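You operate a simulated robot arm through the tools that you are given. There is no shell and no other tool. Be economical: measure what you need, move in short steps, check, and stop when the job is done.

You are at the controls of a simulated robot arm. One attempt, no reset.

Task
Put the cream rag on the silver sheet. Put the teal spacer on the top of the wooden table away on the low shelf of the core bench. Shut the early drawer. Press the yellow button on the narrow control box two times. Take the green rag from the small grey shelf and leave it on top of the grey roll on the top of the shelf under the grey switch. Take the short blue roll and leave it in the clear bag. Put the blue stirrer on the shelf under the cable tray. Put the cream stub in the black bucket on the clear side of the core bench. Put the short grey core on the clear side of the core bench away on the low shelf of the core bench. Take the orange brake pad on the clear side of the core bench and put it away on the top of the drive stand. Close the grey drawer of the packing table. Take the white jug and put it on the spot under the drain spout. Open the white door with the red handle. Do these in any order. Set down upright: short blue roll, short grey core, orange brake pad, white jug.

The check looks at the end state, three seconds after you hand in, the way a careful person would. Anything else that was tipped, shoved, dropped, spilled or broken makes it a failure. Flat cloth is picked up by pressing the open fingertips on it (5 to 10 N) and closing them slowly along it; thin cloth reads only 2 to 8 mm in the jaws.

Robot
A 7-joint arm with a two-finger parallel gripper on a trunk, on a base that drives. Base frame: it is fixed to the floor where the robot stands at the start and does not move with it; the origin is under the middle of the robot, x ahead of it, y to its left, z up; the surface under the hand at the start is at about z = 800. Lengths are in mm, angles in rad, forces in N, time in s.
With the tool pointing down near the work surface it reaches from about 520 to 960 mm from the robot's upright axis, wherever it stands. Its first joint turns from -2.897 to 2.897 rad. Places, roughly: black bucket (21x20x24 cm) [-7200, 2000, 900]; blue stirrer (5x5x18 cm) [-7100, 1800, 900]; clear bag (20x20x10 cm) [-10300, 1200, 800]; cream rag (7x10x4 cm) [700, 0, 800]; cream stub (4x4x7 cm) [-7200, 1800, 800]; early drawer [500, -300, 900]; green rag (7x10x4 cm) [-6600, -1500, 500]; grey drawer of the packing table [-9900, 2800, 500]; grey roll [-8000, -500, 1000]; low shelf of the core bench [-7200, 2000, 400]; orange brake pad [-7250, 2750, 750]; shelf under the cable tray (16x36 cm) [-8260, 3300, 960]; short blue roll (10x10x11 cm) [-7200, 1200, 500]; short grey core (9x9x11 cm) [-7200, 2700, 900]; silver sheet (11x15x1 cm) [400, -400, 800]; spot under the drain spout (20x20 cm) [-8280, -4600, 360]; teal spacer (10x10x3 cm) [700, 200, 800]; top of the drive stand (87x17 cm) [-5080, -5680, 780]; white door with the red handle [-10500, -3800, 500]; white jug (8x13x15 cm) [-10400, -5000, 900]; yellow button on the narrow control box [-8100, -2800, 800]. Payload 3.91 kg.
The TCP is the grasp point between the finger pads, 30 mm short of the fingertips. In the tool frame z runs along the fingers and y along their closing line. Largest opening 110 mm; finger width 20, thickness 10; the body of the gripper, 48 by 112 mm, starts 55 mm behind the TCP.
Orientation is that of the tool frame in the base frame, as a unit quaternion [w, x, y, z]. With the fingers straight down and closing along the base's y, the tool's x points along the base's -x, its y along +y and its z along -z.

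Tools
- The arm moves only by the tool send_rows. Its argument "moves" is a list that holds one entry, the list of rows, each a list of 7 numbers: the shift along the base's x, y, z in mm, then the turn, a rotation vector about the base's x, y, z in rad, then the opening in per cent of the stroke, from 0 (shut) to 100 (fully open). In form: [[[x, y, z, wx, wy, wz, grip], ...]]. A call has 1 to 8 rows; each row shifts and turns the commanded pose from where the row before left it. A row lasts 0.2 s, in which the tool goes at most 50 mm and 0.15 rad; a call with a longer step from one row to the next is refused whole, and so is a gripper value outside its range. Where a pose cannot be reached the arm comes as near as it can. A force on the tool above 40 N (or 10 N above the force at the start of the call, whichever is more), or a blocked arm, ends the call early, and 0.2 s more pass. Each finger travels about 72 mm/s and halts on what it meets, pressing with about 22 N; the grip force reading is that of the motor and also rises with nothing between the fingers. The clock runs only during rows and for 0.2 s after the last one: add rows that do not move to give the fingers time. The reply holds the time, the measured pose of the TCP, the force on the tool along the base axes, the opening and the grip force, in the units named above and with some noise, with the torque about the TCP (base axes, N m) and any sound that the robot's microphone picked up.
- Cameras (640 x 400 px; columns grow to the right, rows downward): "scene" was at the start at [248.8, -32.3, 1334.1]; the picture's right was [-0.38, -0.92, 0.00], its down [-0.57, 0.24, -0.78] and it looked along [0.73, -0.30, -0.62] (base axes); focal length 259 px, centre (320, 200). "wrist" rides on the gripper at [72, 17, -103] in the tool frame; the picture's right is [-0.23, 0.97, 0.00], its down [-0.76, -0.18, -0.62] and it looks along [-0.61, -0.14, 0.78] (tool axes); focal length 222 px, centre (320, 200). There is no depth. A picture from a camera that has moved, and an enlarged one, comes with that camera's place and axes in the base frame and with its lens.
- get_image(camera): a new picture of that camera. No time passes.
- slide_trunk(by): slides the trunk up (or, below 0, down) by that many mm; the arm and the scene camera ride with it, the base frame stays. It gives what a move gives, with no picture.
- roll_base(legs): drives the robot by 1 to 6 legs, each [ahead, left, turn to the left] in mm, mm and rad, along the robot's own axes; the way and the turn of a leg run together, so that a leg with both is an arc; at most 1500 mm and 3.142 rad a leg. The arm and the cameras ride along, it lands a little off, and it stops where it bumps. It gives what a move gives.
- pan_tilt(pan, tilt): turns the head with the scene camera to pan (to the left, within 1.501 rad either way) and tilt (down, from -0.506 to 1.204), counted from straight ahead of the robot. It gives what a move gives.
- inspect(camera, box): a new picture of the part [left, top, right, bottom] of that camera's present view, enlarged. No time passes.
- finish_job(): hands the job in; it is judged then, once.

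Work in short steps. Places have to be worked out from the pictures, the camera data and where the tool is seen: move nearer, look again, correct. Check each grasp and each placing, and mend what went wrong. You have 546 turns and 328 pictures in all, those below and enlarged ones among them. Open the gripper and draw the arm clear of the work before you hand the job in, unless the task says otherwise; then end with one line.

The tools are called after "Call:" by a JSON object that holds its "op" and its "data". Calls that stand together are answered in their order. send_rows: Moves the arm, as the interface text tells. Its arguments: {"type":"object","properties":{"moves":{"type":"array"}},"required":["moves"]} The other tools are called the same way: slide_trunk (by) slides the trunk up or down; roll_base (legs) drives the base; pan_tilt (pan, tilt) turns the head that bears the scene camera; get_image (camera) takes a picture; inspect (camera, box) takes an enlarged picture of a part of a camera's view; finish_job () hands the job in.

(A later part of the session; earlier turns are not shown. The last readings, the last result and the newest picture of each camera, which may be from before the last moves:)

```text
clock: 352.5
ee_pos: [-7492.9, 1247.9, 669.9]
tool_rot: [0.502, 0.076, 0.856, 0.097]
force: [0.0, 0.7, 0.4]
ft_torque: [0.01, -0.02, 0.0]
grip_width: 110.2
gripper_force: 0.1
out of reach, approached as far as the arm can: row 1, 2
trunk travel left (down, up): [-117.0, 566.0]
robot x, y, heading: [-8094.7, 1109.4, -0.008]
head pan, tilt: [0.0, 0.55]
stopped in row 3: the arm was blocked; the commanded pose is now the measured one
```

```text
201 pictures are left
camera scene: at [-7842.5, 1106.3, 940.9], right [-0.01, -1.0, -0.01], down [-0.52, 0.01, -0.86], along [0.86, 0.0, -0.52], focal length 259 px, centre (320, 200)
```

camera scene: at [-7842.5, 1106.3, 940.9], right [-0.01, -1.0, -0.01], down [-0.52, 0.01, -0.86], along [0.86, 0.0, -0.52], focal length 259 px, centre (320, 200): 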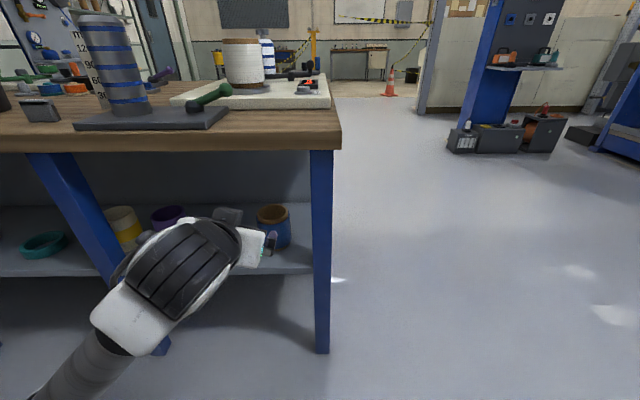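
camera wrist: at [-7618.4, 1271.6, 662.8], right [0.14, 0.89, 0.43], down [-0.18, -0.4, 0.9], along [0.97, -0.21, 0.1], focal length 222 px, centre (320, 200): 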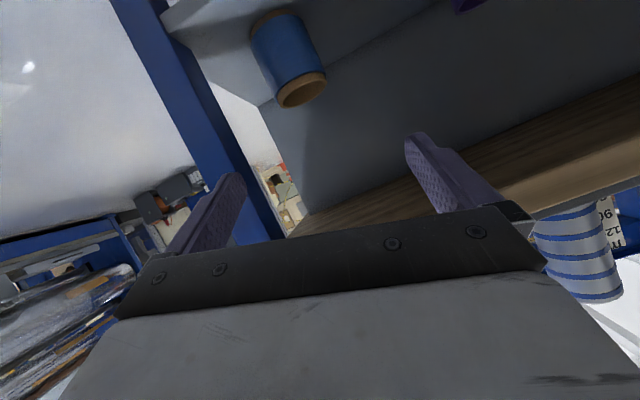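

The arm folded too tight and twisted. I back the base 220 mm for more radius and restore the orientation.

Call:
{"op": "roll_base", "data": {"legs": [[-220, 0, 0]]}}

Call:
{"op": "send_rows", "data": {"moves": [[[40, 0, 0, 0, 0, 0, 100], [40, 0, 0, -0.08, 0.01, 0.01, 100], [40, 0, 0, -0.08, 0.01, 0.01, 100], [20, 0, 0, -0.08, 0.01, 0.015, 100]]]}}

Call:
{"op": "send_rows", "data": {"moves": [[[10, 0, -40, 0, 0, 0, 100], [20, 0, -40, 0, 0, 0, 100], [40, 0, -20, 0, 0, 0, 100]]]}}

Call:
{"op": "get_image", "data": {"camera": "scene"}}

Call:
{"op": "get_image", "data": {"camera": "wrist"}}

```text
clock: 354.2
ee_pos: [-7710.1, 1249.2, 668.3]
tool_rot: [0.501, 0.075, 0.857, 0.097]
force: [-0.2, -0.2, -0.2]
ft_torque: [0.01, 0.01, 0.02]
grip_width: 110.1
gripper_force: 0.1
trunk travel left (down, up): [-117.0, 566.0]
robot x, y, heading: [-8314.9, 1114.3, -0.011]
head pan, tilt: [0.0, 0.55]
```

```text
clock: 355.2
ee_pos: [-7566.9, 1251.9, 662.4]
tool_rot: [0.489, 0.0, 0.872, -0.003]
force: [0.3, -0.3, 0.1]
ft_torque: [0.01, -0.03, -0.03]
grip_width: 109.8
gripper_force: 0.0
trunk travel left (down, up): [-117.0, 566.0]
robot x, y, heading: [-8313.1, 1113.1, -0.007]
head pan, tilt: [0.0, 0.55]
```

```text
clock: 356.0
ee_pos: [-7499.1, 1251.8, 561.5]
tool_rot: [0.49, 0.001, 0.872, -0.002]
force: [-0.5, -0.3, 0.0]
ft_torque: [0.01, 0.02, -0.01]
grip_width: 109.8
gripper_force: 0.2
trunk travel left (down, up): [-117.0, 566.0]
robot x, y, heading: [-8314.1, 1111.1, -0.006]
head pan, tilt: [0.0, 0.55]
```

```text
200 pictures are left
camera scene: at [-8055.2, 1112.5, 936.2], right [-0.01, -1.0, 0.0], down [-0.52, 0.0, -0.85], along [0.85, -0.01, -0.52], focal length 259 px, centre (320, 200)
```

scene: 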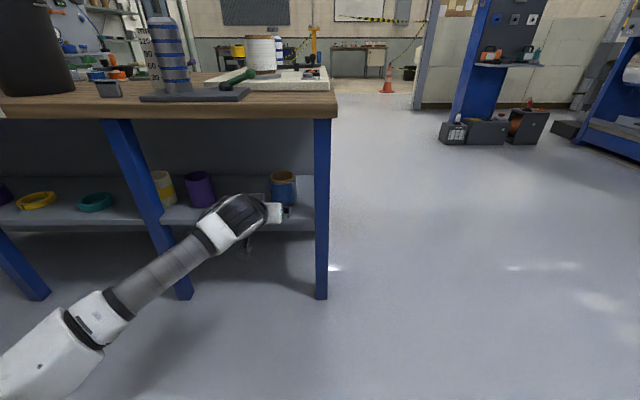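

```text
199 pictures are left
camera wrist: at [-7624.5, 1269.5, 553.9], right [0.12, 0.97, 0.19], down [-0.14, -0.17, 0.98], along [0.98, -0.14, 0.11], focal length 222 px, centre (320, 200)
```

wrist: 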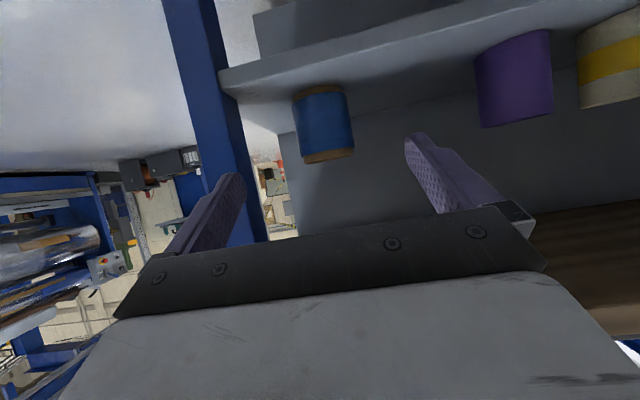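

I advance most of the way, then re-measure for the tight 5 mm side clearance.

Call:
{"op": "send_rows", "data": {"moves": [[[45, -4, -5, 0, 0, 0, 100], [45, -4, -5, 0, 0, 0, 100], [45, -3, -5, 0, 0, 0, 100], [30, 0, -5, 0, 0, 0, 100], [0, 0, 0, 0, 0, 0, 100]]]}}

Call:
{"op": "get_image", "data": {"camera": "wrist"}}

```text
clock: 357.2
ee_pos: [-7333.5, 1241.0, 541.1]
tool_rot: [0.489, 0.001, 0.872, -0.002]
force: [0.6, 0.1, 0.1]
ft_torque: [-0.02, 0.0, -0.03]
grip_width: 110.0
gripper_force: 0.0
trunk travel left (down, up): [-117.0, 566.0]
robot x, y, heading: [-8313.2, 1112.3, -0.013]
head pan, tilt: [0.0, 0.55]
```

```text
198 pictures are left
camera wrist: at [-7459.3, 1258.0, 533.5], right [0.12, 0.97, 0.19], down [-0.14, -0.17, 0.98], along [0.98, -0.15, 0.11], focal length 222 px, centre (320, 200)
```

wrist: 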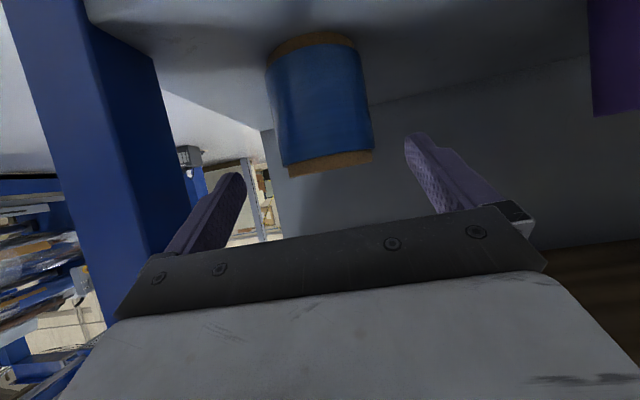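

Aligned (roll y≈1241). Final approach and close.

Call:
{"op": "send_rows", "data": {"moves": [[[35, 0, -17, 0, 0, 0, 100], [35, 0, -17, 0, 0, 0, 100], [33, 0, -17, 0, 0, 0, 100], [0, 0, 0, 0, 0, 0, 100]]]}}

Call:
{"op": "get_image", "data": {"camera": "wrist"}}

```text
clock: 358.2
ee_pos: [-7230.5, 1241.7, 489.6]
tool_rot: [0.49, 0.001, 0.872, -0.002]
force: [-0.6, 0.3, -0.4]
ft_torque: [0.01, -0.02, -0.04]
grip_width: 110.1
gripper_force: 0.0
trunk travel left (down, up): [-117.0, 566.0]
robot x, y, heading: [-8312.2, 1111.7, -0.009]
head pan, tilt: [0.0, 0.55]
```

```text
197 pictures are left
camera wrist: at [-7356.5, 1258.8, 482.8], right [0.12, 0.97, 0.19], down [-0.14, -0.17, 0.98], along [0.98, -0.14, 0.11], focal length 222 px, centre (320, 200)
```

wrist: 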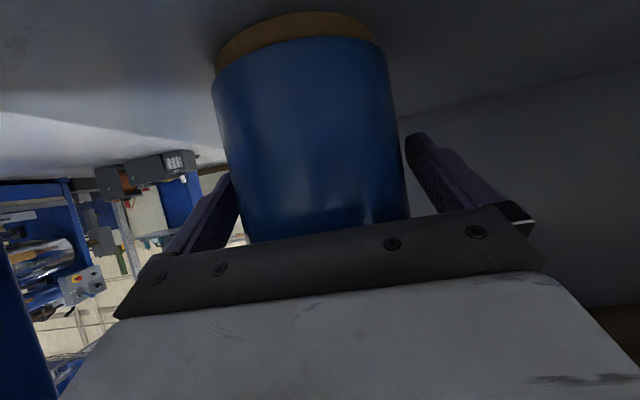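

Call:
{"op": "send_rows", "data": {"moves": [[[-4, -2, 0, 0, 0, 0, 100], [0, 0, 0, 0, 0, 0, 90], [0, 0, 0, 0, 0, 0, 80], [0, 0, 0, 0, 0, 0, 70], [0, 0, 0, 0, 0, 0, 65], [0, 0, 0, 0, 0, 0, 65]]]}}

Call:
{"op": "get_image", "data": {"camera": "wrist"}}

```text
clock: 359.6
ee_pos: [-7234.2, 1241.2, 490.5]
tool_rot: [0.488, 0.001, 0.873, -0.002]
force: [0.2, 0.2, 0.5]
ft_torque: [0.2, 0.0, -0.01]
grip_width: 95.3
gripper_force: 21.9
trunk travel left (down, up): [-117.0, 566.0]
robot x, y, heading: [-8313.8, 1115.0, -0.005]
head pan, tilt: [0.0, 0.55]
```

```text
196 pictures are left
camera wrist: at [-7360.6, 1256.7, 483.0], right [0.12, 0.97, 0.19], down [-0.13, -0.17, 0.98], along [0.98, -0.14, 0.11], focal length 222 px, centre (320, 200)
```

wrist: 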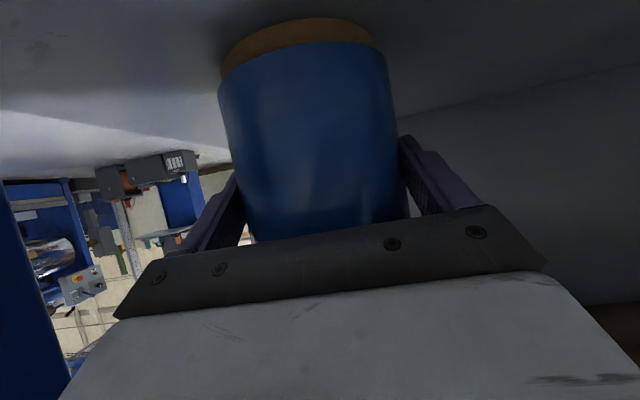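

Gripped at 95 mm. Lift slightly and withdraw with the base.

Call:
{"op": "send_rows", "data": {"moves": [[[0, 0, 15, 0, 0, 0, 65], [0, 0, 20, 0, 0, 0, 65], [0, 0, 0, 0, 0, 0, 65]]]}}

Call:
{"op": "roll_base", "data": {"legs": [[-330, 0, 0]]}}

Call:
{"op": "slide_trunk", "data": {"by": 400}}

Call:
{"op": "get_image", "data": {"camera": "wrist"}}

Call:
{"op": "get_image", "data": {"camera": "scene"}}

```text
clock: 360.4
ee_pos: [-7235.0, 1239.3, 524.4]
tool_rot: [0.489, 0.001, 0.872, -0.003]
force: [0.1, -0.3, -2.0]
ft_torque: [0.01, 0.07, 0.03]
grip_width: 95.3
gripper_force: 21.9
trunk travel left (down, up): [-117.0, 566.0]
robot x, y, heading: [-8312.3, 1112.2, -0.007]
head pan, tilt: [0.0, 0.55]
```

```text
clock: 362.5
ee_pos: [-7563.5, 1241.0, 524.6]
tool_rot: [0.489, 0.001, 0.872, -0.002]
force: [-0.1, 0.1, -2.6]
ft_torque: [0.02, 0.02, 0.02]
grip_width: 95.2
gripper_force: 22.1
trunk travel left (down, up): [-117.0, 566.0]
robot x, y, heading: [-8645.7, 1114.9, -0.005]
head pan, tilt: [0.0, 0.55]
```

```text
clock: 366.4
ee_pos: [-7563.3, 1239.9, 923.4]
tool_rot: [0.489, 0.001, 0.872, -0.002]
force: [0.2, 0.2, -2.5]
ft_torque: [0.01, 0.02, -0.04]
grip_width: 95.4
gripper_force: 22.4
trunk travel left (down, up): [-517.0, 166.0]
robot x, y, heading: [-8641.3, 1116.2, -0.011]
head pan, tilt: [0.0, 0.55]
```

```text
195 pictures are left
camera wrist: at [-7688.9, 1258.2, 917.3], right [0.12, 0.97, 0.19], down [-0.13, -0.17, 0.98], along [0.98, -0.15, 0.11], focal length 222 px, centre (320, 200)
```

wrist: 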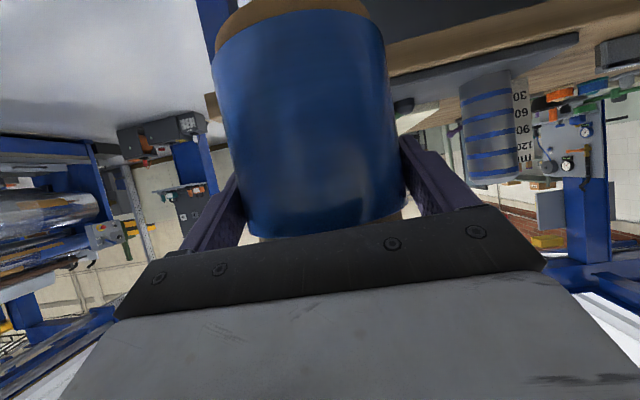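

```text
194 pictures are left
camera scene: at [-8384.1, 1114.6, 1336.1], right [-0.01, -1.0, 0.0], down [-0.52, 0.0, -0.85], along [0.85, -0.01, -0.52], focal length 259 px, centre (320, 200)
```

scene: 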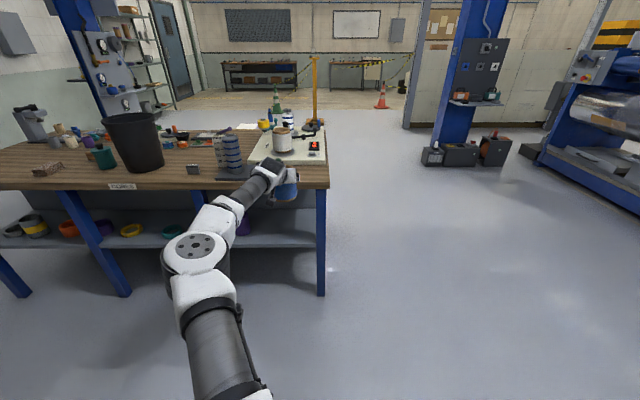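

Roll secured. I pull the arm in, then turn toward the clear bag to the west.

Call:
{"op": "send_rows", "data": {"moves": [[[-49, 0, 10, 0, 0, 0, 65], [-49, 0, 10, 0, 0, 0, 65], [-49, 0, 10, 0, 0, 0, 65], [-49, 0, 10, 0, 0, 0, 65], [-49, 0, 0, 0, 0, 0, 65], [-49, 0, 0, 0, 0, 0, 65], [-49, 0, 0, 0, 0, 0, 65], [-30, 0, 0, 0, 0, 0, 65]]]}}

Call:
{"op": "roll_base", "data": {"legs": [[0, 0, -1.57], [0, 0, -1.56]]}}

Call:
{"op": "pan_tilt", "data": {"pan": 0.1, "tilt": 0.35}}

Call:
{"op": "get_image", "data": {"camera": "scene"}}

```text
clock: 368.2
ee_pos: [-7938.2, 1238.7, 965.2]
tool_rot: [0.488, 0.002, 0.873, -0.003]
force: [-0.9, -0.7, -2.1]
ft_torque: [-0.02, 0.04, 0.02]
grip_width: 95.6
gripper_force: 21.6
trunk travel left (down, up): [-517.0, 166.0]
robot x, y, heading: [-8643.2, 1119.8, -0.011]
head pan, tilt: [0.0, 0.55]
```

```text
clock: 376.4
ee_pos: [-9348.2, 983.8, 965.8]
tool_rot: [0.0, 0.873, 0.004, -0.489]
force: [-0.3, 0.1, -1.9]
ft_torque: [0.01, -0.05, 0.03]
grip_width: 95.3
gripper_force: 22.3
trunk travel left (down, up): [-517.0, 166.0]
robot x, y, heading: [-8646.9, 1115.2, -3.134]
head pan, tilt: [0.0, 0.55]
```

```text
clock: 377.1
ee_pos: [-9349.0, 983.3, 965.4]
tool_rot: [0.001, 0.873, 0.005, -0.488]
force: [0.2, -0.2, -2.5]
ft_torque: [0.0, -0.01, 0.0]
grip_width: 95.1
gripper_force: 21.7
trunk travel left (down, up): [-517.0, 166.0]
robot x, y, heading: [-8641.1, 1112.0, -3.137]
head pan, tilt: [0.099, 0.351]
```

```text
193 pictures are left
camera scene: at [-8907.0, 1106.0, 1354.3], right [-0.1, 0.99, 0.0], down [0.34, 0.04, -0.94], along [-0.93, -0.1, -0.34], focal length 259 px, centre (320, 200)
```

scene: 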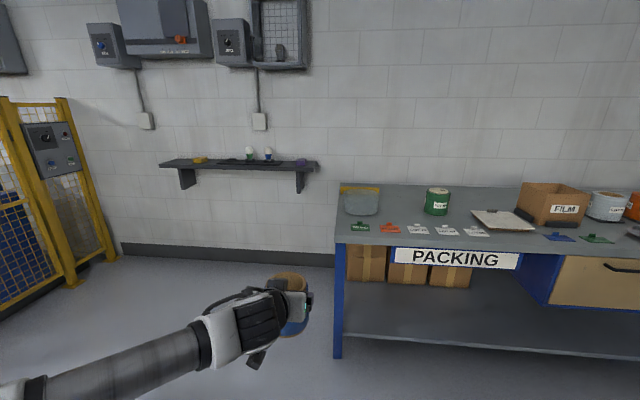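

I see the packing table with the clear bag at its left end. Zoom for detail.

Call:
{"op": "inspect", "data": {"camera": "scene", "box": [320, 170, 640, 350]}}

```text
2.00 times, centred on (480, 260) of scene
camera zoom: at [-8907.0, 1106.0, 1354.3], right [-0.1, 0.99, 0.0], down [0.34, 0.04, -0.94], along [-0.93, -0.1, -0.34], focal length 518 px, centre (0, 80)
```

zoom: 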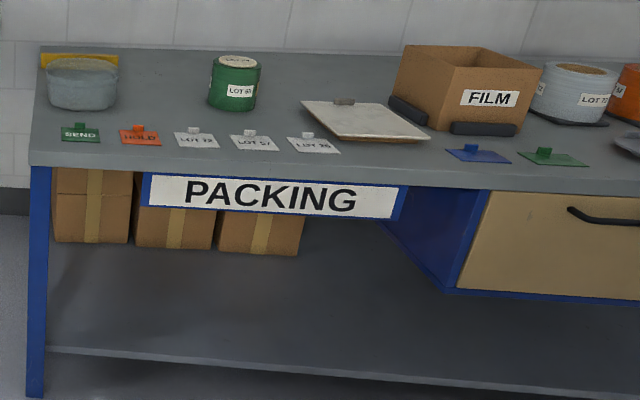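

The bag is a round open bowl-like pouch at ≈(-10280,1197). My tilted grip suits it poorly, so I'll set the roll on the clear table area near (-10340,1440) and regrasp vertically. Drive up, raised.

Call:
{"op": "slide_trunk", "data": {"by": 80}}

Call:
{"op": "roll_base", "data": {"legs": [[0, -400, 0], [850, 0, 0]]}}

Call:
{"op": "pan_tilt", "data": {"pan": 0.0, "tilt": 0.6}}

Call:
{"op": "get_image", "data": {"camera": "scene"}}

```text
clock: 378.3
ee_pos: [-9348.6, 982.6, 1045.8]
tool_rot: [0.002, 0.872, 0.006, -0.489]
force: [0.5, 0.1, -2.8]
ft_torque: [-0.02, -0.05, 0.02]
grip_width: 95.6
gripper_force: 21.9
trunk travel left (down, up): [-597.0, 86.0]
robot x, y, heading: [-8642.7, 1114.7, -3.132]
head pan, tilt: [0.099, 0.351]
```

```text
clock: 386.1
ee_pos: [-10204.0, 1377.9, 1045.2]
tool_rot: [0.001, 0.872, 0.005, -0.489]
force: [-0.2, 0.3, -2.6]
ft_torque: [-0.04, -0.06, 0.01]
grip_width: 95.2
gripper_force: 21.7
trunk travel left (down, up): [-597.0, 86.0]
robot x, y, heading: [-9495.6, 1508.0, -3.137]
head pan, tilt: [0.099, 0.351]
```

```text
clock: 386.9
ee_pos: [-10203.4, 1378.8, 1044.5]
tool_rot: [0.001, 0.872, 0.004, -0.489]
force: [-0.2, 0.7, -1.9]
ft_torque: [0.01, -0.04, 0.01]
grip_width: 95.4
gripper_force: 22.1
trunk travel left (down, up): [-597.0, 86.0]
robot x, y, heading: [-9497.6, 1511.4, -3.138]
head pan, tilt: [0.0, 0.6]
```

```text
191 pictures are left
camera scene: at [-9758.3, 1510.3, 1411.7], right [-0.01, 1.0, 0.0], down [0.56, 0.0, -0.83], along [-0.83, 0.0, -0.56], focal length 259 px, centre (320, 200)
```

scene: 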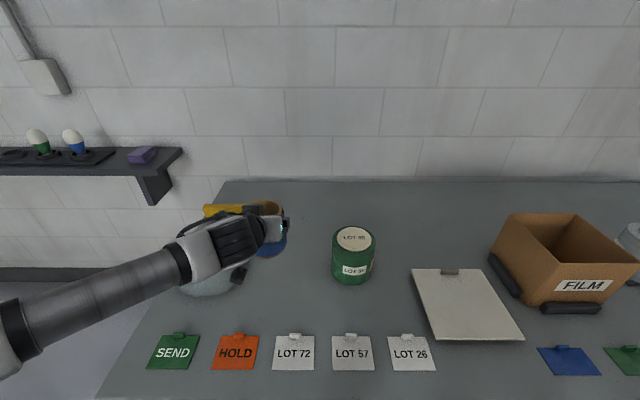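

Clear spot at ≈(-10275,1432). Move over and lower toward the table.

Call:
{"op": "send_rows", "data": {"moves": [[[-28, 27, 0, 0, 0, 0, 65], [-29, 27, -20, 0, 0, 0, 65], [0, 0, -45, 0, 0, 0, 65], [0, 0, -45, 0, 0, 0, 65], [0, 0, -30, 0, 0, 0, 65], [0, 0, 0, 0, 0, 0, 65]]]}}

Call:
{"op": "get_image", "data": {"camera": "scene"}}

Call:
{"op": "get_image", "data": {"camera": "wrist"}}

```text
clock: 388.3
ee_pos: [-10260.5, 1433.0, 905.2]
tool_rot: [0.0, 0.873, 0.004, -0.488]
force: [0.2, -0.2, -2.6]
ft_torque: [0.03, 0.0, -0.03]
grip_width: 95.3
gripper_force: 21.7
trunk travel left (down, up): [-597.0, 86.0]
robot x, y, heading: [-9499.6, 1509.6, -3.141]
head pan, tilt: [0.0, 0.6]
```

```text
190 pictures are left
camera scene: at [-9758.3, 1510.4, 1411.6], right [-0.01, 1.0, 0.0], down [0.57, 0.0, -0.82], along [-0.82, 0.0, -0.57], focal length 259 px, centre (320, 200)
```

scene: 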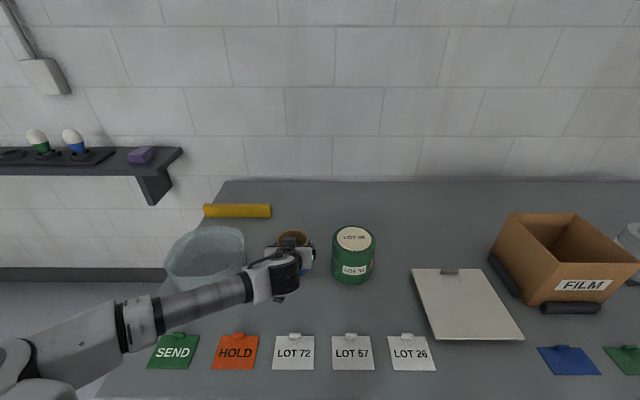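

```text
189 pictures are left
camera wrist: at [-10134.5, 1417.2, 897.3], right [-0.11, -0.98, 0.19], down [0.13, 0.18, 0.98], along [-0.99, 0.13, 0.11], focal length 222 px, centre (320, 200)
```

wrist: 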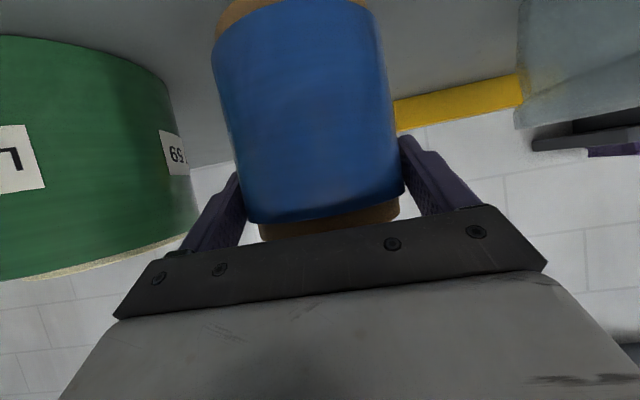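

Call:
{"op": "send_rows", "data": {"moves": [[[0, -3, -10, 0, 0, 0, 65], [0, 0, -6, 0, 0, 0, 65], [0, 0, -4, 0, 0, 0, 65], [0, 0, -3, 0, 0, 0, 65], [0, 0, -3, 0, 0, 0, 65], [0, 0, 0, 0, 0, 0, 65]]]}}

```text
clock: 389.7
ee_pos: [-10261.5, 1428.9, 880.5]
tool_rot: [0.002, 0.872, 0.005, -0.49]
force: [-3.0, -0.3, 12.9]
ft_torque: [-0.48, 0.33, -0.06]
grip_width: 95.4
gripper_force: 21.7
trunk travel left (down, up): [-597.0, 86.0]
robot x, y, heading: [-9499.4, 1510.0, -3.137]
head pan, tilt: [0.0, 0.6]
```

Contact (table ≈800). Release and rise vertically off the roll.

Call:
{"op": "send_rows", "data": {"moves": [[[0, 0, 1, 0, 0, 0, 80], [0, 0, 0, 0, 0, 0, 100], [0, 0, 0, 0, 0, 0, 100], [20, 0, 20, 0, 0, 0, 100], [30, 0, 25, 0, 0, 0, 100], [30, 0, 30, 0, 0, 0, 100], [30, 0, 35, 0, 0, 0, 100]]]}}

Call:
{"op": "get_image", "data": {"camera": "scene"}}

```text
clock: 391.3
ee_pos: [-10171.3, 1421.6, 992.3]
tool_rot: [0.0, 0.872, 0.004, -0.489]
force: [0.2, 0.4, 0.0]
ft_torque: [0.0, -0.01, -0.03]
grip_width: 110.1
gripper_force: 0.1
out of reach, approached as far as the arm can: row 7
trunk travel left (down, up): [-597.0, 86.0]
robot x, y, heading: [-9499.3, 1511.2, -3.134]
head pan, tilt: [0.0, 0.6]
```

```text
188 pictures are left
camera scene: at [-9757.8, 1510.6, 1411.7], right [-0.01, 1.0, 0.0], down [0.56, 0.0, -0.83], along [-0.83, 0.0, -0.56], focal length 259 px, centre (320, 200)
```

scene: 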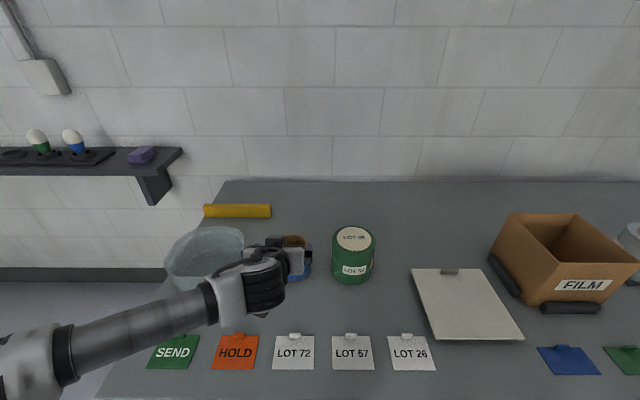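

Roll stands on the table. I untilt the tool to vertical while rising, then view from above.

Call:
{"op": "send_rows", "data": {"moves": [[[0, 0, 20, 0, -0.15, 0, 100], [0, 0, 20, 0, -0.15, 0, 100], [-10, 0, 20, 0, -0.15, 0, 100], [-10, 0, 0, 0, -0.15, 0, 100], [-20, 0, 0, 0, -0.15, 0, 100], [-20, 0, 0, 0, -0.15, 0, 100], [-20, 5, 0, 0, -0.13, 0, 100], [-25, 5, 0, 0, 0, 0, 100]]]}}

Call:
{"op": "get_image", "data": {"camera": "wrist"}}

Call:
{"op": "get_image", "data": {"camera": "scene"}}

```text
clock: 393.1
ee_pos: [-10278.1, 1432.2, 1051.1]
tool_rot: [0.003, 1.0, 0.004, 0.006]
force: [0.1, 0.4, -0.5]
ft_torque: [-0.01, 0.01, -0.04]
grip_width: 110.0
gripper_force: 0.1
trunk travel left (down, up): [-597.0, 86.0]
robot x, y, heading: [-9501.0, 1509.7, -3.133]
head pan, tilt: [0.0, 0.6]
```

```text
187 pictures are left
camera wrist: at [-10205.6, 1416.3, 1156.2], right [-0.22, -0.98, 0.0], down [-0.77, 0.18, 0.61], along [-0.6, 0.13, -0.79], focal length 222 px, centre (320, 200)
```

wrist: 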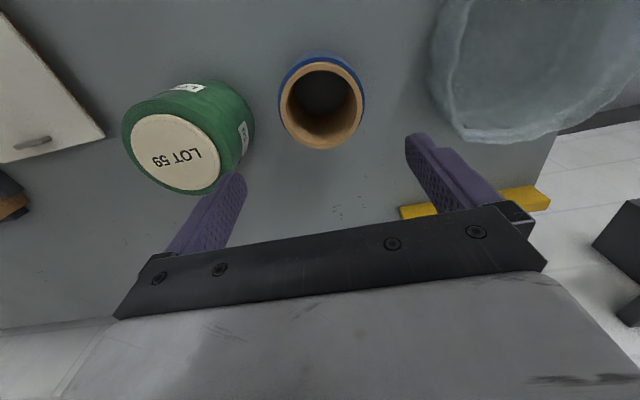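

```text
186 pictures are left
camera scene: at [-9758.5, 1510.5, 1411.6], right [-0.01, 1.0, 0.0], down [0.57, 0.0, -0.82], along [-0.82, 0.0, -0.57], focal length 259 px, centre (320, 200)
```

scene: 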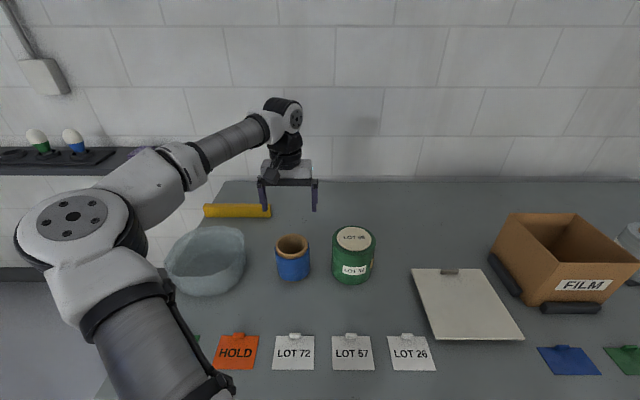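

Roll at ≈(-10271,1427). Centre and descend to grip from above.

Call:
{"op": "send_rows", "data": {"moves": [[[6, -5, -40, 0, 0, 0, 100], [0, 0, -45, 0, 0, 0, 100], [0, 0, -45, 0, 0, 0, 100], [0, 0, -30, 0, 0, 0, 100], [0, 0, 0, 0, 0, 0, 100]]]}}

Call:
{"op": "get_image", "data": {"camera": "wrist"}}

```text
clock: 394.3
ee_pos: [-10270.1, 1427.0, 890.1]
tool_rot: [0.003, 1.0, 0.002, 0.005]
force: [-0.6, 0.2, -0.3]
ft_torque: [-0.01, -0.02, -0.03]
grip_width: 110.1
gripper_force: 0.0
trunk travel left (down, up): [-597.0, 86.0]
robot x, y, heading: [-9498.3, 1512.5, -3.136]
head pan, tilt: [0.0, 0.6]
```

```text
185 pictures are left
camera wrist: at [-10197.9, 1411.8, 995.1], right [-0.22, -0.98, 0.0], down [-0.77, 0.18, 0.62], along [-0.6, 0.13, -0.79], focal length 222 px, centre (320, 200)
```

wrist: 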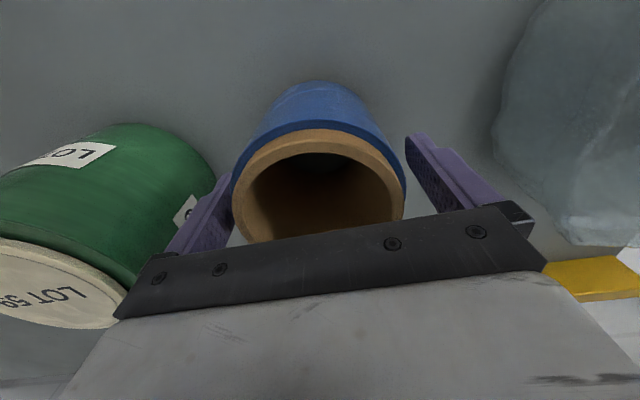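

Call:
{"op": "send_rows", "data": {"moves": [[[0, 0, -10, 0, 0, 0, 100], [0, 0, -8, 0, 0, 0, 100], [0, 0, 0, 0, 0, 0, 90], [0, 0, 0, 0, 0, 0, 80], [0, 0, 0, 0, 0, 0, 65], [0, 0, 0, 0, 0, 0, 65], [0, 0, 15, 0, 0, 0, 65], [0, 0, 45, 0, 0, 0, 65]]]}}

Call:
{"op": "send_rows", "data": {"moves": [[[0, 0, 45, 0, 0, 0, 65], [0, 0, 45, 0, 0, 0, 65], [0, 0, 20, 0, 0, 0, 65], [0, -45, 0, 0, 0, 0, 65], [0, -45, 0, 0, 0, 0, 65], [0, -45, 0, 0, 0, 0, 65], [0, -45, 0, 0, 0, 0, 65], [0, -45, 0, 0, 0, 0, 65]]]}}

Call:
{"op": "get_image", "data": {"camera": "wrist"}}

Call:
{"op": "get_image", "data": {"camera": "scene"}}

```text
clock: 396.1
ee_pos: [-10269.9, 1426.9, 935.1]
tool_rot: [0.003, 1.0, 0.003, 0.004]
force: [0.0, -0.8, -2.0]
ft_torque: [0.02, -0.04, -0.03]
grip_width: 95.6
gripper_force: 21.8
trunk travel left (down, up): [-597.0, 86.0]
robot x, y, heading: [-9497.0, 1509.9, -3.139]
head pan, tilt: [0.0, 0.6]
```

```text
clock: 397.9
ee_pos: [-10270.5, 1212.7, 1043.0]
tool_rot: [0.002, 1.0, 0.004, 0.005]
force: [-0.7, 0.4, -3.3]
ft_torque: [0.01, -0.01, 0.01]
grip_width: 95.7
gripper_force: 21.7
out of reach, approached as far as the arm can: row 8
trunk travel left (down, up): [-597.0, 86.0]
robot x, y, heading: [-9502.1, 1509.8, -3.136]
head pan, tilt: [0.0, 0.6]
```

```text
184 pictures are left
camera wrist: at [-10198.4, 1197.7, 1147.4], right [-0.22, -0.98, 0.0], down [-0.77, 0.18, 0.62], along [-0.6, 0.13, -0.79], focal length 222 px, centre (320, 200)
```

wrist: 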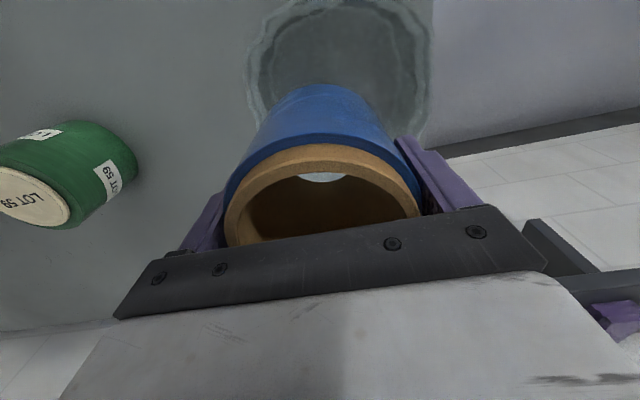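

```text
183 pictures are left
camera scene: at [-9758.8, 1510.2, 1411.5], right [-0.01, 1.0, 0.0], down [0.57, 0.0, -0.82], along [-0.82, 0.0, -0.57], focal length 259 px, centre (320, 200)
```

scene: 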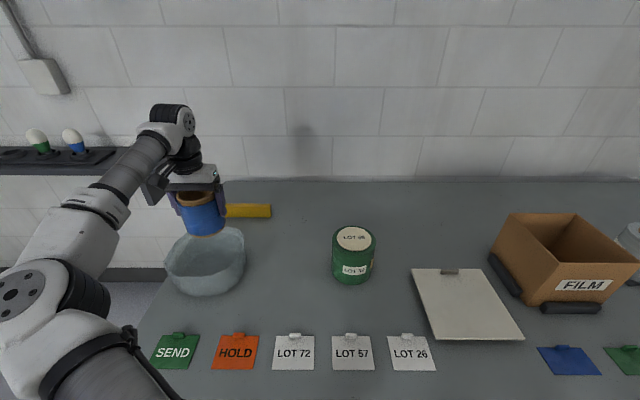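

Bag rim centre ≈(-10268,1187). I strafe the base left a bit for reach, then centre the roll over the bag.

Call:
{"op": "roll_base", "data": {"legs": [[0, 170, 0]]}}

Call:
{"op": "send_rows", "data": {"moves": [[[0, 48, 0, 0, 0, 0, 65], [0, 48, 0, 0, 0, 0, 65], [0, 49, 0, 0, 0, 0, 65], [0, 0, 0, 0, 0, 0, 65]]]}}

Call:
{"op": "get_image", "data": {"camera": "wrist"}}

Call:
{"op": "get_image", "data": {"camera": "scene"}}

```text
clock: 399.8
ee_pos: [-10269.2, 1043.2, 1043.0]
tool_rot: [0.003, 1.0, 0.004, 0.005]
force: [-0.5, 0.1, -2.9]
ft_torque: [0.0, 0.02, -0.03]
grip_width: 95.5
gripper_force: 21.9
trunk travel left (down, up): [-597.0, 86.0]
robot x, y, heading: [-9494.3, 1342.3, -3.136]
head pan, tilt: [0.0, 0.6]
```

```text
clock: 400.8
ee_pos: [-10269.0, 1187.5, 1042.6]
tool_rot: [0.002, 1.0, 0.004, 0.004]
force: [0.2, 0.2, -2.0]
ft_torque: [0.0, 0.01, -0.02]
grip_width: 95.5
gripper_force: 21.4
trunk travel left (down, up): [-597.0, 86.0]
robot x, y, heading: [-9499.3, 1337.9, -3.137]
head pan, tilt: [0.0, 0.6]
```

```text
182 pictures are left
camera wrist: at [-10197.0, 1172.3, 1147.8], right [-0.22, -0.98, 0.0], down [-0.77, 0.17, 0.62], along [-0.6, 0.13, -0.79], focal length 222 px, centre (320, 200)
```

wrist: 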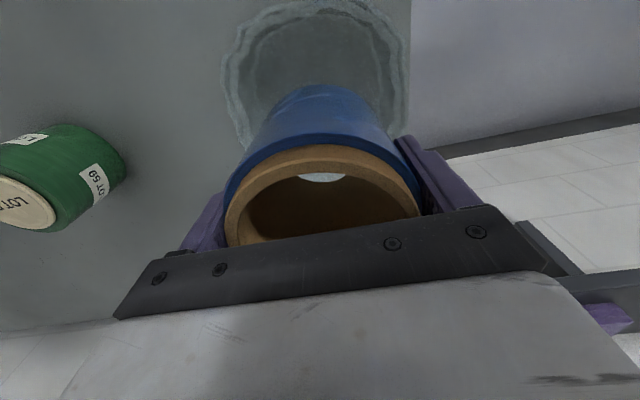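

```text
181 pictures are left
camera scene: at [-9757.4, 1339.2, 1411.6], right [-0.01, 1.0, 0.0], down [0.57, 0.0, -0.82], along [-0.82, 0.0, -0.57], focal length 259 px, centre (320, 200)
```

scene: 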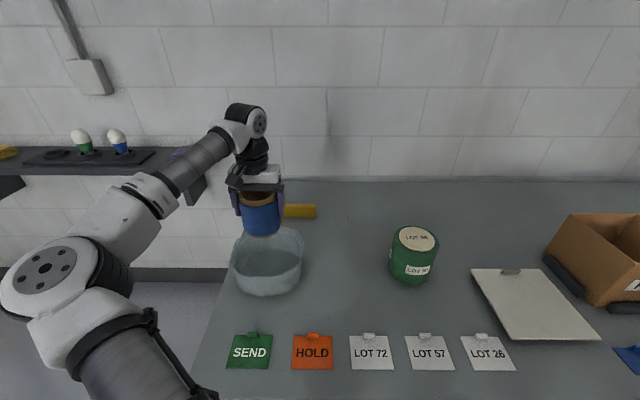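

Well aligned (bag centre ≈(-10270,1189)). Lower into the bag.

Call:
{"op": "send_rows", "data": {"moves": [[[0, 2, -45, 0, 0, 0, 65], [0, 0, -45, 0, 0, 0, 65], [0, 0, -40, 0, 0, 0, 65], [0, 0, -15, 0, 0, 0, 65], [0, 0, 0, 0, 0, 0, 65]]]}}

Call:
{"op": "inspect", "data": {"camera": "scene", "box": [200, 160, 360, 320]}}

```text
clock: 402.0
ee_pos: [-10270.0, 1189.1, 898.1]
tool_rot: [0.002, 1.0, 0.004, 0.004]
force: [-0.9, -0.5, -2.6]
ft_torque: [0.02, -0.03, 0.0]
grip_width: 95.7
gripper_force: 22.3
trunk travel left (down, up): [-597.0, 86.0]
robot x, y, heading: [-9499.4, 1340.5, -3.141]
head pan, tilt: [0.0, 0.6]
```

```text
2.50 times, centred on (280, 240) of scene
camera zoom: at [-9757.4, 1339.5, 1411.6], right [-0.01, 1.0, 0.0], down [0.57, 0.0, -0.82], along [-0.82, 0.0, -0.57], focal length 648 px, centre (420, 100)
```

zoom: 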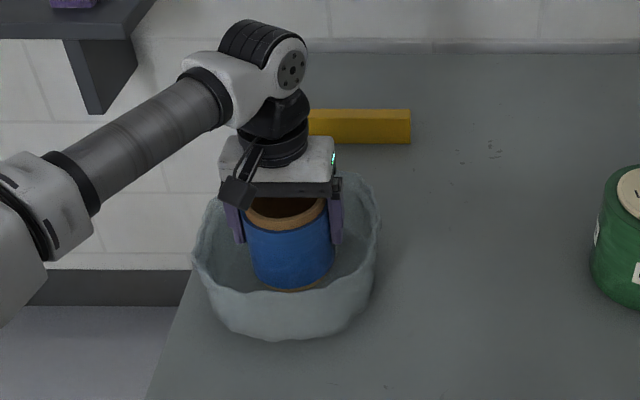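

Call:
{"op": "send_rows", "data": {"moves": [[[6, 0, -8, 0, 0, 0, 65], [4, 0, -6, 0, 0, 0, 65], [0, 0, -4, 0, 0, 0, 65], [0, 0, -3, 0, 0, 0, 65], [0, 0, 0, 0, 0, 0, 65]]]}}

```text
clock: 403.2
ee_pos: [-10259.5, 1188.2, 878.8]
tool_rot: [0.003, 1.0, 0.004, 0.003]
force: [-1.3, -0.3, 8.4]
ft_torque: [0.38, -0.07, 0.0]
grip_width: 95.7
gripper_force: 21.9
trunk travel left (down, up): [-597.0, 86.0]
robot x, y, heading: [-9496.7, 1340.9, -3.139]
head pan, tilt: [0.0, 0.6]
```

Touching the bag floor. Release and lift straight up.

Call:
{"op": "send_rows", "data": {"moves": [[[0, 0, 0, 0, 0, 0, 75], [0, 0, 0, 0, 0, 0, 97], [0, 0, 0, 0, 0, 0, 97], [0, 0, 20, 0, 0, 0, 97], [0, 0, 40, 0, 0, 0, 97], [0, 0, 45, 0, 0, 0, 97], [0, 0, 45, 0, 0, 0, 97], [0, 0, 30, 0, 0, 0, 97]]]}}

Call:
{"op": "get_image", "data": {"camera": "wrist"}}

Call:
{"op": "get_image", "data": {"camera": "scene"}}

```text
clock: 405.0
ee_pos: [-10259.9, 1188.9, 1058.8]
tool_rot: [0.003, 1.0, 0.004, 0.004]
force: [-0.3, 0.7, -0.6]
ft_torque: [-0.04, 0.0, -0.01]
grip_width: 106.8
gripper_force: 0.0
trunk travel left (down, up): [-597.0, 86.0]
robot x, y, heading: [-9499.0, 1340.4, -3.14]
head pan, tilt: [0.0, 0.6]
```

```text
179 pictures are left
camera wrist: at [-10186.8, 1174.3, 1163.8], right [-0.22, -0.98, 0.0], down [-0.77, 0.18, 0.62], along [-0.6, 0.13, -0.79], focal length 222 px, centre (320, 200)
```

wrist: 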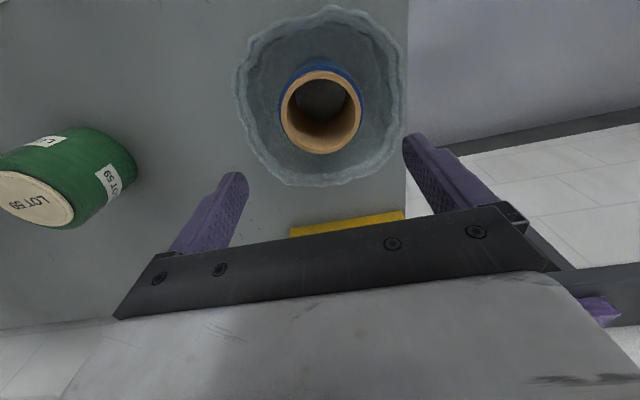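

```text
178 pictures are left
camera scene: at [-9757.0, 1339.7, 1411.7], right [-0.01, 1.0, 0.0], down [0.56, 0.0, -0.83], along [-0.83, 0.0, -0.56], focal length 259 px, centre (320, 200)
```

scene: 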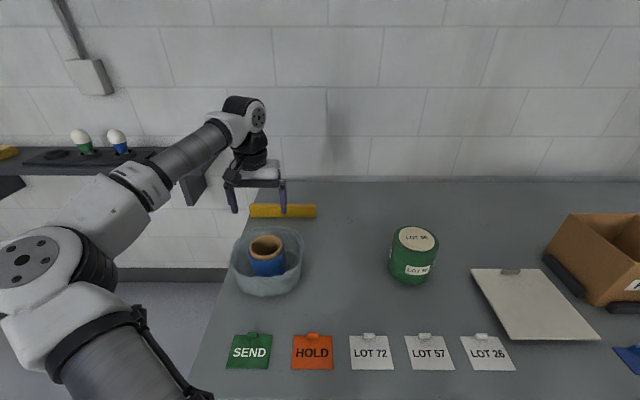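

Blue roll stands in the bag. Now the packing table's grey drawer: retract, back off a bit, strafe right and look.

Call:
{"op": "send_rows", "data": {"moves": [[[45, 0, 0, 0, 0, 0, 60], [45, 10, 0, 0, 0, 0, 30], [45, 20, 0, 0, 0, 0, 30], [40, 20, 0, 0, 0, 0, 30], [30, 20, 0, 0, 0, 0, 30]]]}}

Call:
{"op": "roll_base", "data": {"legs": [[-150, 0, 0], [0, -900, 0]]}}

Call:
{"op": "pan_tilt", "data": {"pan": -0.4, "tilt": 0.6}}

Call:
{"op": "get_image", "data": {"camera": "scene"}}

```text
clock: 406.2
ee_pos: [-10051.6, 1259.6, 1057.6]
tool_rot: [0.003, 1.0, 0.004, 0.004]
force: [-0.3, 0.0, 0.3]
ft_torque: [0.04, 0.0, -0.01]
grip_width: 33.2
gripper_force: 0.0
trunk travel left (down, up): [-597.0, 86.0]
robot x, y, heading: [-9501.9, 1339.0, -3.136]
head pan, tilt: [0.0, 0.6]
```

```text
clock: 414.5
ee_pos: [-9906.2, 2158.1, 1056.4]
tool_rot: [0.003, 1.0, 0.003, 0.005]
force: [-0.6, 1.0, -0.6]
ft_torque: [0.01, -0.02, 0.01]
grip_width: 33.0
gripper_force: 0.1
trunk travel left (down, up): [-597.0, 86.0]
robot x, y, heading: [-9353.0, 2237.7, -3.14]
head pan, tilt: [0.0, 0.6]
```

```text
clock: 415.4
ee_pos: [-9905.4, 2157.9, 1058.4]
tool_rot: [0.002, 1.0, 0.003, 0.005]
force: [0.6, 0.0, 0.8]
ft_torque: [0.05, -0.01, -0.02]
grip_width: 33.0
gripper_force: 0.0
trunk travel left (down, up): [-597.0, 86.0]
robot x, y, heading: [-9350.3, 2239.4, -3.138]
head pan, tilt: [-0.4, 0.6]
```

```text
177 pictures are left
camera scene: at [-9602.0, 2271.5, 1411.7], right [0.39, 0.92, 0.0], down [0.52, -0.22, -0.83], along [-0.76, 0.32, -0.56], focal length 259 px, centre (320, 200)
```

scene: 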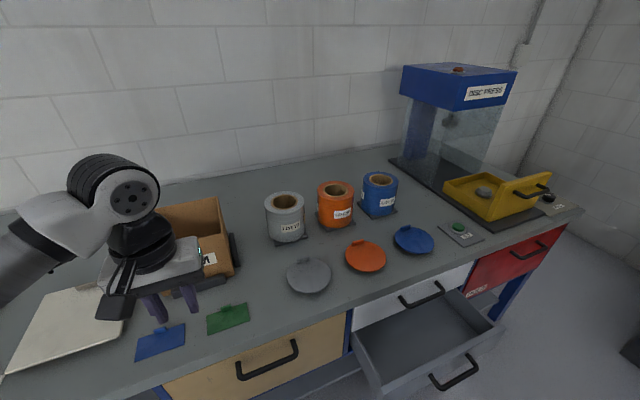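

The grey drawer (below the white one) is open, front near (-9780,2800,500). I reposition farther back and lower the trunk for pushing.

Call:
{"op": "roll_base", "data": {"legs": [[-170, -300, 0], [0, -150, 0]]}}

Call:
{"op": "slide_trunk", "data": {"by": -400}}

Call:
{"op": "pan_tilt", "data": {"pan": -0.1, "tilt": 0.6}}

Call:
{"op": "get_image", "data": {"camera": "scene"}}

Call:
{"op": "get_image", "data": {"camera": "wrist"}}

```text
clock: 419.7
ee_pos: [-9735.2, 2607.7, 1056.2]
tool_rot: [0.003, 1.0, 0.003, 0.004]
force: [0.5, 0.3, 0.4]
ft_torque: [0.0, -0.02, 0.0]
grip_width: 33.0
gripper_force: 0.0
trunk travel left (down, up): [-597.0, 86.0]
robot x, y, heading: [-9176.9, 2688.4, -3.137]
head pan, tilt: [-0.4, 0.6]
```

```text
clock: 423.5
ee_pos: [-9735.3, 2607.2, 657.0]
tool_rot: [0.003, 1.0, 0.002, 0.005]
force: [0.1, -0.2, -0.1]
ft_torque: [-0.03, -0.01, 0.01]
grip_width: 33.0
gripper_force: 0.0
trunk travel left (down, up): [-197.0, 486.0]
robot x, y, heading: [-9180.8, 2685.3, -3.139]
head pan, tilt: [-0.4, 0.6]
```

```text
clock: 424.3
ee_pos: [-9735.7, 2607.3, 658.5]
tool_rot: [0.002, 1.0, 0.003, 0.004]
force: [0.6, -0.4, 0.7]
ft_torque: [0.01, -0.01, -0.02]
grip_width: 33.0
gripper_force: 0.1
trunk travel left (down, up): [-197.0, 486.0]
robot x, y, heading: [-9184.1, 2688.2, -3.138]
head pan, tilt: [-0.099, 0.6]
```

```text
176 pictures are left
camera scene: at [-9438.7, 2695.1, 1011.7], right [0.1, 1.0, 0.0], down [0.56, -0.06, -0.83], along [-0.82, 0.08, -0.56], focal length 259 px, centre (320, 200)
```

scene: 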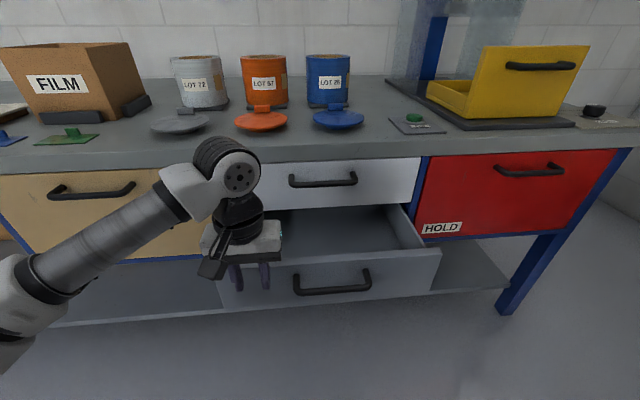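

```text
175 pictures are left
camera wrist: at [-9663.7, 2591.3, 762.3], right [-0.22, -0.97, 0.0], down [-0.77, 0.18, 0.62], along [-0.6, 0.13, -0.79], focal length 222 px, centre (320, 200)
```

wrist: 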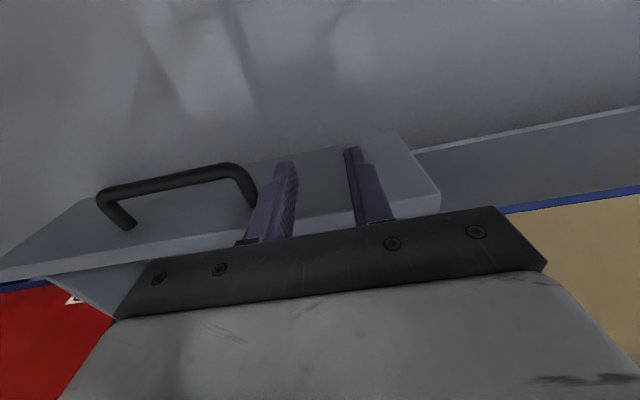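

Handle bar is at ≈(-9740,2746,595). A vertical hand would hit the white drawer's handle above, so I'll push with a tilted tool; I reposition the base left for room.

Call:
{"op": "send_rows", "data": {"moves": [[[30, 0, 40, 0, 0, 0, 30], [20, 0, 40, 0, 0, 0, 30]]]}}

Call:
{"op": "roll_base", "data": {"legs": [[-50, 0, 0], [0, 280, 0]]}}

Call:
{"op": "send_rows", "data": {"moves": [[[0, 45, 0, 0, 0, -0.12, 30], [0, 45, 0, 0, 0, -0.12, 30], [0, 45, 0, 0, 0, -0.11, 30], [0, 45, 0, 0.047, 0.132, 0, 30], [0, 45, 0, 0.047, 0.132, 0, 30], [0, 45, 0, 0.047, 0.132, 0, 30], [0, 45, 0, 0.047, 0.132, 0, 30], [0, 45, 0, 0.047, 0.132, 0, 30]]]}}

Call:
{"op": "get_image", "data": {"camera": "scene"}}

Call:
{"op": "get_image", "data": {"camera": "wrist"}}

```text
clock: 424.9
ee_pos: [-9686.2, 2607.0, 736.0]
tool_rot: [0.003, 1.0, 0.003, 0.004]
force: [-0.3, 0.5, -0.6]
ft_torque: [0.0, 0.03, 0.01]
grip_width: 32.8
gripper_force: 0.0
trunk travel left (down, up): [-197.0, 486.0]
robot x, y, heading: [-9177.1, 2685.7, -3.137]
head pan, tilt: [-0.099, 0.6]
```

```text
clock: 428.2
ee_pos: [-9636.3, 2329.9, 735.6]
tool_rot: [0.003, 1.0, 0.002, 0.004]
force: [-0.4, 0.1, -0.3]
ft_torque: [-0.01, 0.03, 0.03]
grip_width: 32.9
gripper_force: 0.1
trunk travel left (down, up): [-197.0, 486.0]
robot x, y, heading: [-9128.4, 2408.5, -3.139]
head pan, tilt: [-0.099, 0.6]
```

```text
clock: 430.0
ee_pos: [-9635.5, 2690.8, 734.8]
tool_rot: [-0.055, 0.926, -0.16, -0.336]
force: [-0.2, 0.0, 0.2]
ft_torque: [0.03, 0.02, 0.0]
grip_width: 33.0
gripper_force: 0.1
trunk travel left (down, up): [-197.0, 486.0]
robot x, y, heading: [-9124.6, 2409.4, -3.134]
head pan, tilt: [-0.099, 0.6]
```

```text
174 pictures are left
camera scene: at [-9388.3, 2416.8, 1011.6], right [0.1, 1.0, 0.0], down [0.56, -0.06, -0.83], along [-0.82, 0.08, -0.56], focal length 259 px, centre (320, 200)
```

scene: 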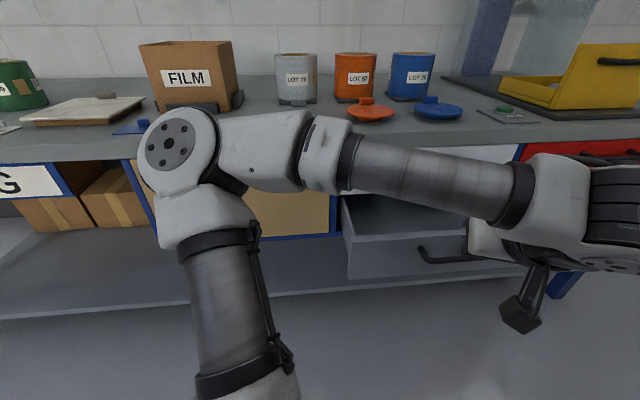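

```text
173 pictures are left
camera wrist: at [-9526.5, 2634.2, 769.6], right [-0.49, -0.86, 0.15], down [-0.11, 0.24, 0.96], along [-0.86, 0.46, -0.21], focal length 222 px, centre (320, 200)
```

wrist: 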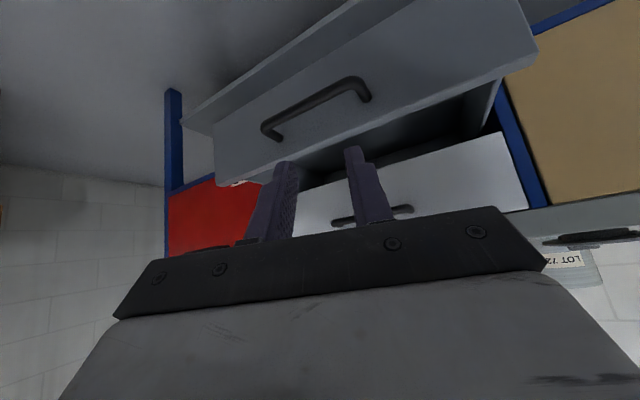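

Handle refined ≈(-9740,2733,603). I lower in front of it and push along -x.

Call:
{"op": "send_rows", "data": {"moves": [[[0, 18, -45, 0, 0, 0, 30], [0, 18, -45, 0, 0, 0, 30], [0, 0, -30, 0, 0, 0, 30], [-20, 0, 0, 0, 0, 0, 30], [-20, 0, 0, 0, 0, 0, 30], [-20, 0, 0, 0, 0, 0, 30]]]}}

Call:
{"op": "get_image", "data": {"camera": "wrist"}}

```text
clock: 431.4
ee_pos: [-9695.0, 2725.8, 615.4]
tool_rot: [-0.054, 0.927, -0.161, -0.335]
force: [0.1, 0.0, 1.1]
ft_torque: [0.02, -0.01, 0.03]
grip_width: 32.9
gripper_force: 0.1
trunk travel left (down, up): [-197.0, 486.0]
robot x, y, heading: [-9128.3, 2409.7, -3.146]
head pan, tilt: [-0.099, 0.6]
```

```text
172 pictures are left
camera wrist: at [-9586.0, 2669.1, 649.6], right [-0.49, -0.86, 0.15], down [-0.12, 0.24, 0.96], along [-0.86, 0.46, -0.22], focal length 222 px, centre (320, 200)
```

wrist: 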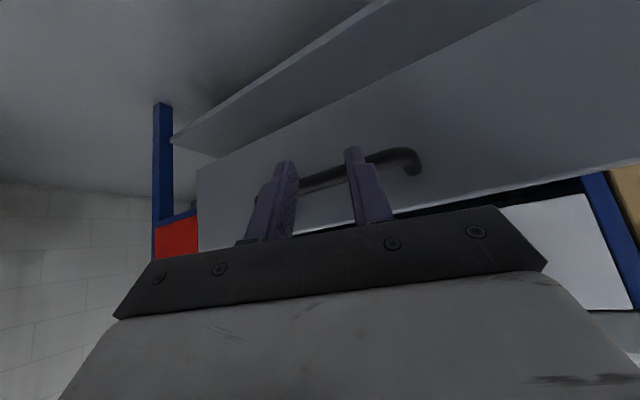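

The fingertips are at the handle bar. Push onward.

Call:
{"op": "send_rows", "data": {"moves": [[[-25, 0, 0, 0, 0, 0, 30], [-25, 0, 0, 0, 0, 0, 30], [-25, 0, 0, 0, 0, 0, 30], [-25, 0, 0, 0, 0, 0, 30], [-25, 0, 0, 0, 0, 0, 30]]]}}

Call:
{"op": "get_image", "data": {"camera": "wrist"}}

Call:
{"op": "get_image", "data": {"camera": "scene"}}

```text
clock: 432.6
ee_pos: [-9820.0, 2725.6, 615.7]
tool_rot: [-0.055, 0.927, -0.162, -0.335]
force: [-0.3, 0.1, 0.2]
ft_torque: [0.0, -0.02, -0.01]
grip_width: 33.1
gripper_force: 0.0
trunk travel left (down, up): [-197.0, 486.0]
robot x, y, heading: [-9132.3, 2407.7, -3.141]
head pan, tilt: [-0.099, 0.6]
```

```text
171 pictures are left
camera wrist: at [-9711.4, 2669.4, 650.3], right [-0.49, -0.86, 0.15], down [-0.12, 0.24, 0.96], along [-0.86, 0.46, -0.22], focal length 222 px, centre (320, 200)
```

wrist: 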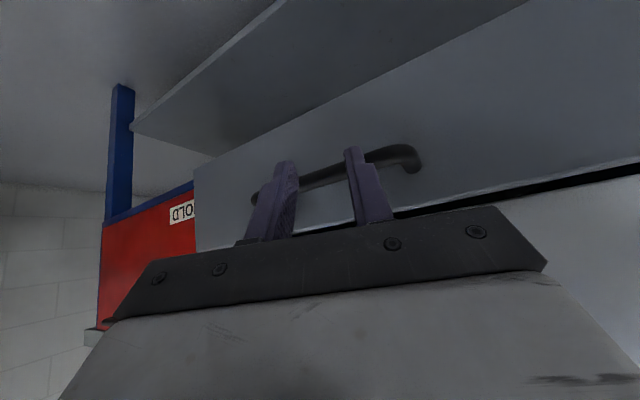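

```text
170 pictures are left
camera scene: at [-9388.3, 2417.1, 1011.6], right [0.1, 1.0, 0.0], down [0.56, -0.06, -0.83], along [-0.82, 0.08, -0.56], focal length 259 px, centre (320, 200)
```

scene: 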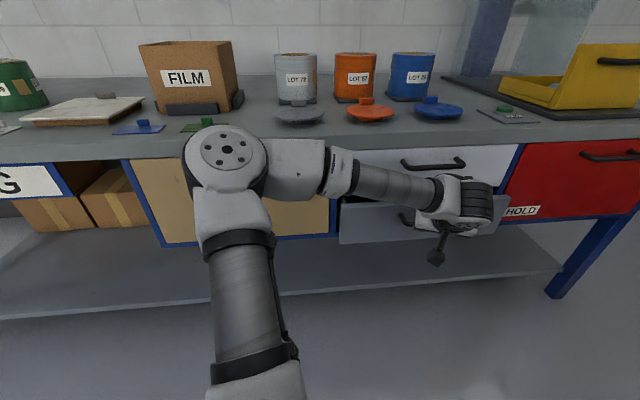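

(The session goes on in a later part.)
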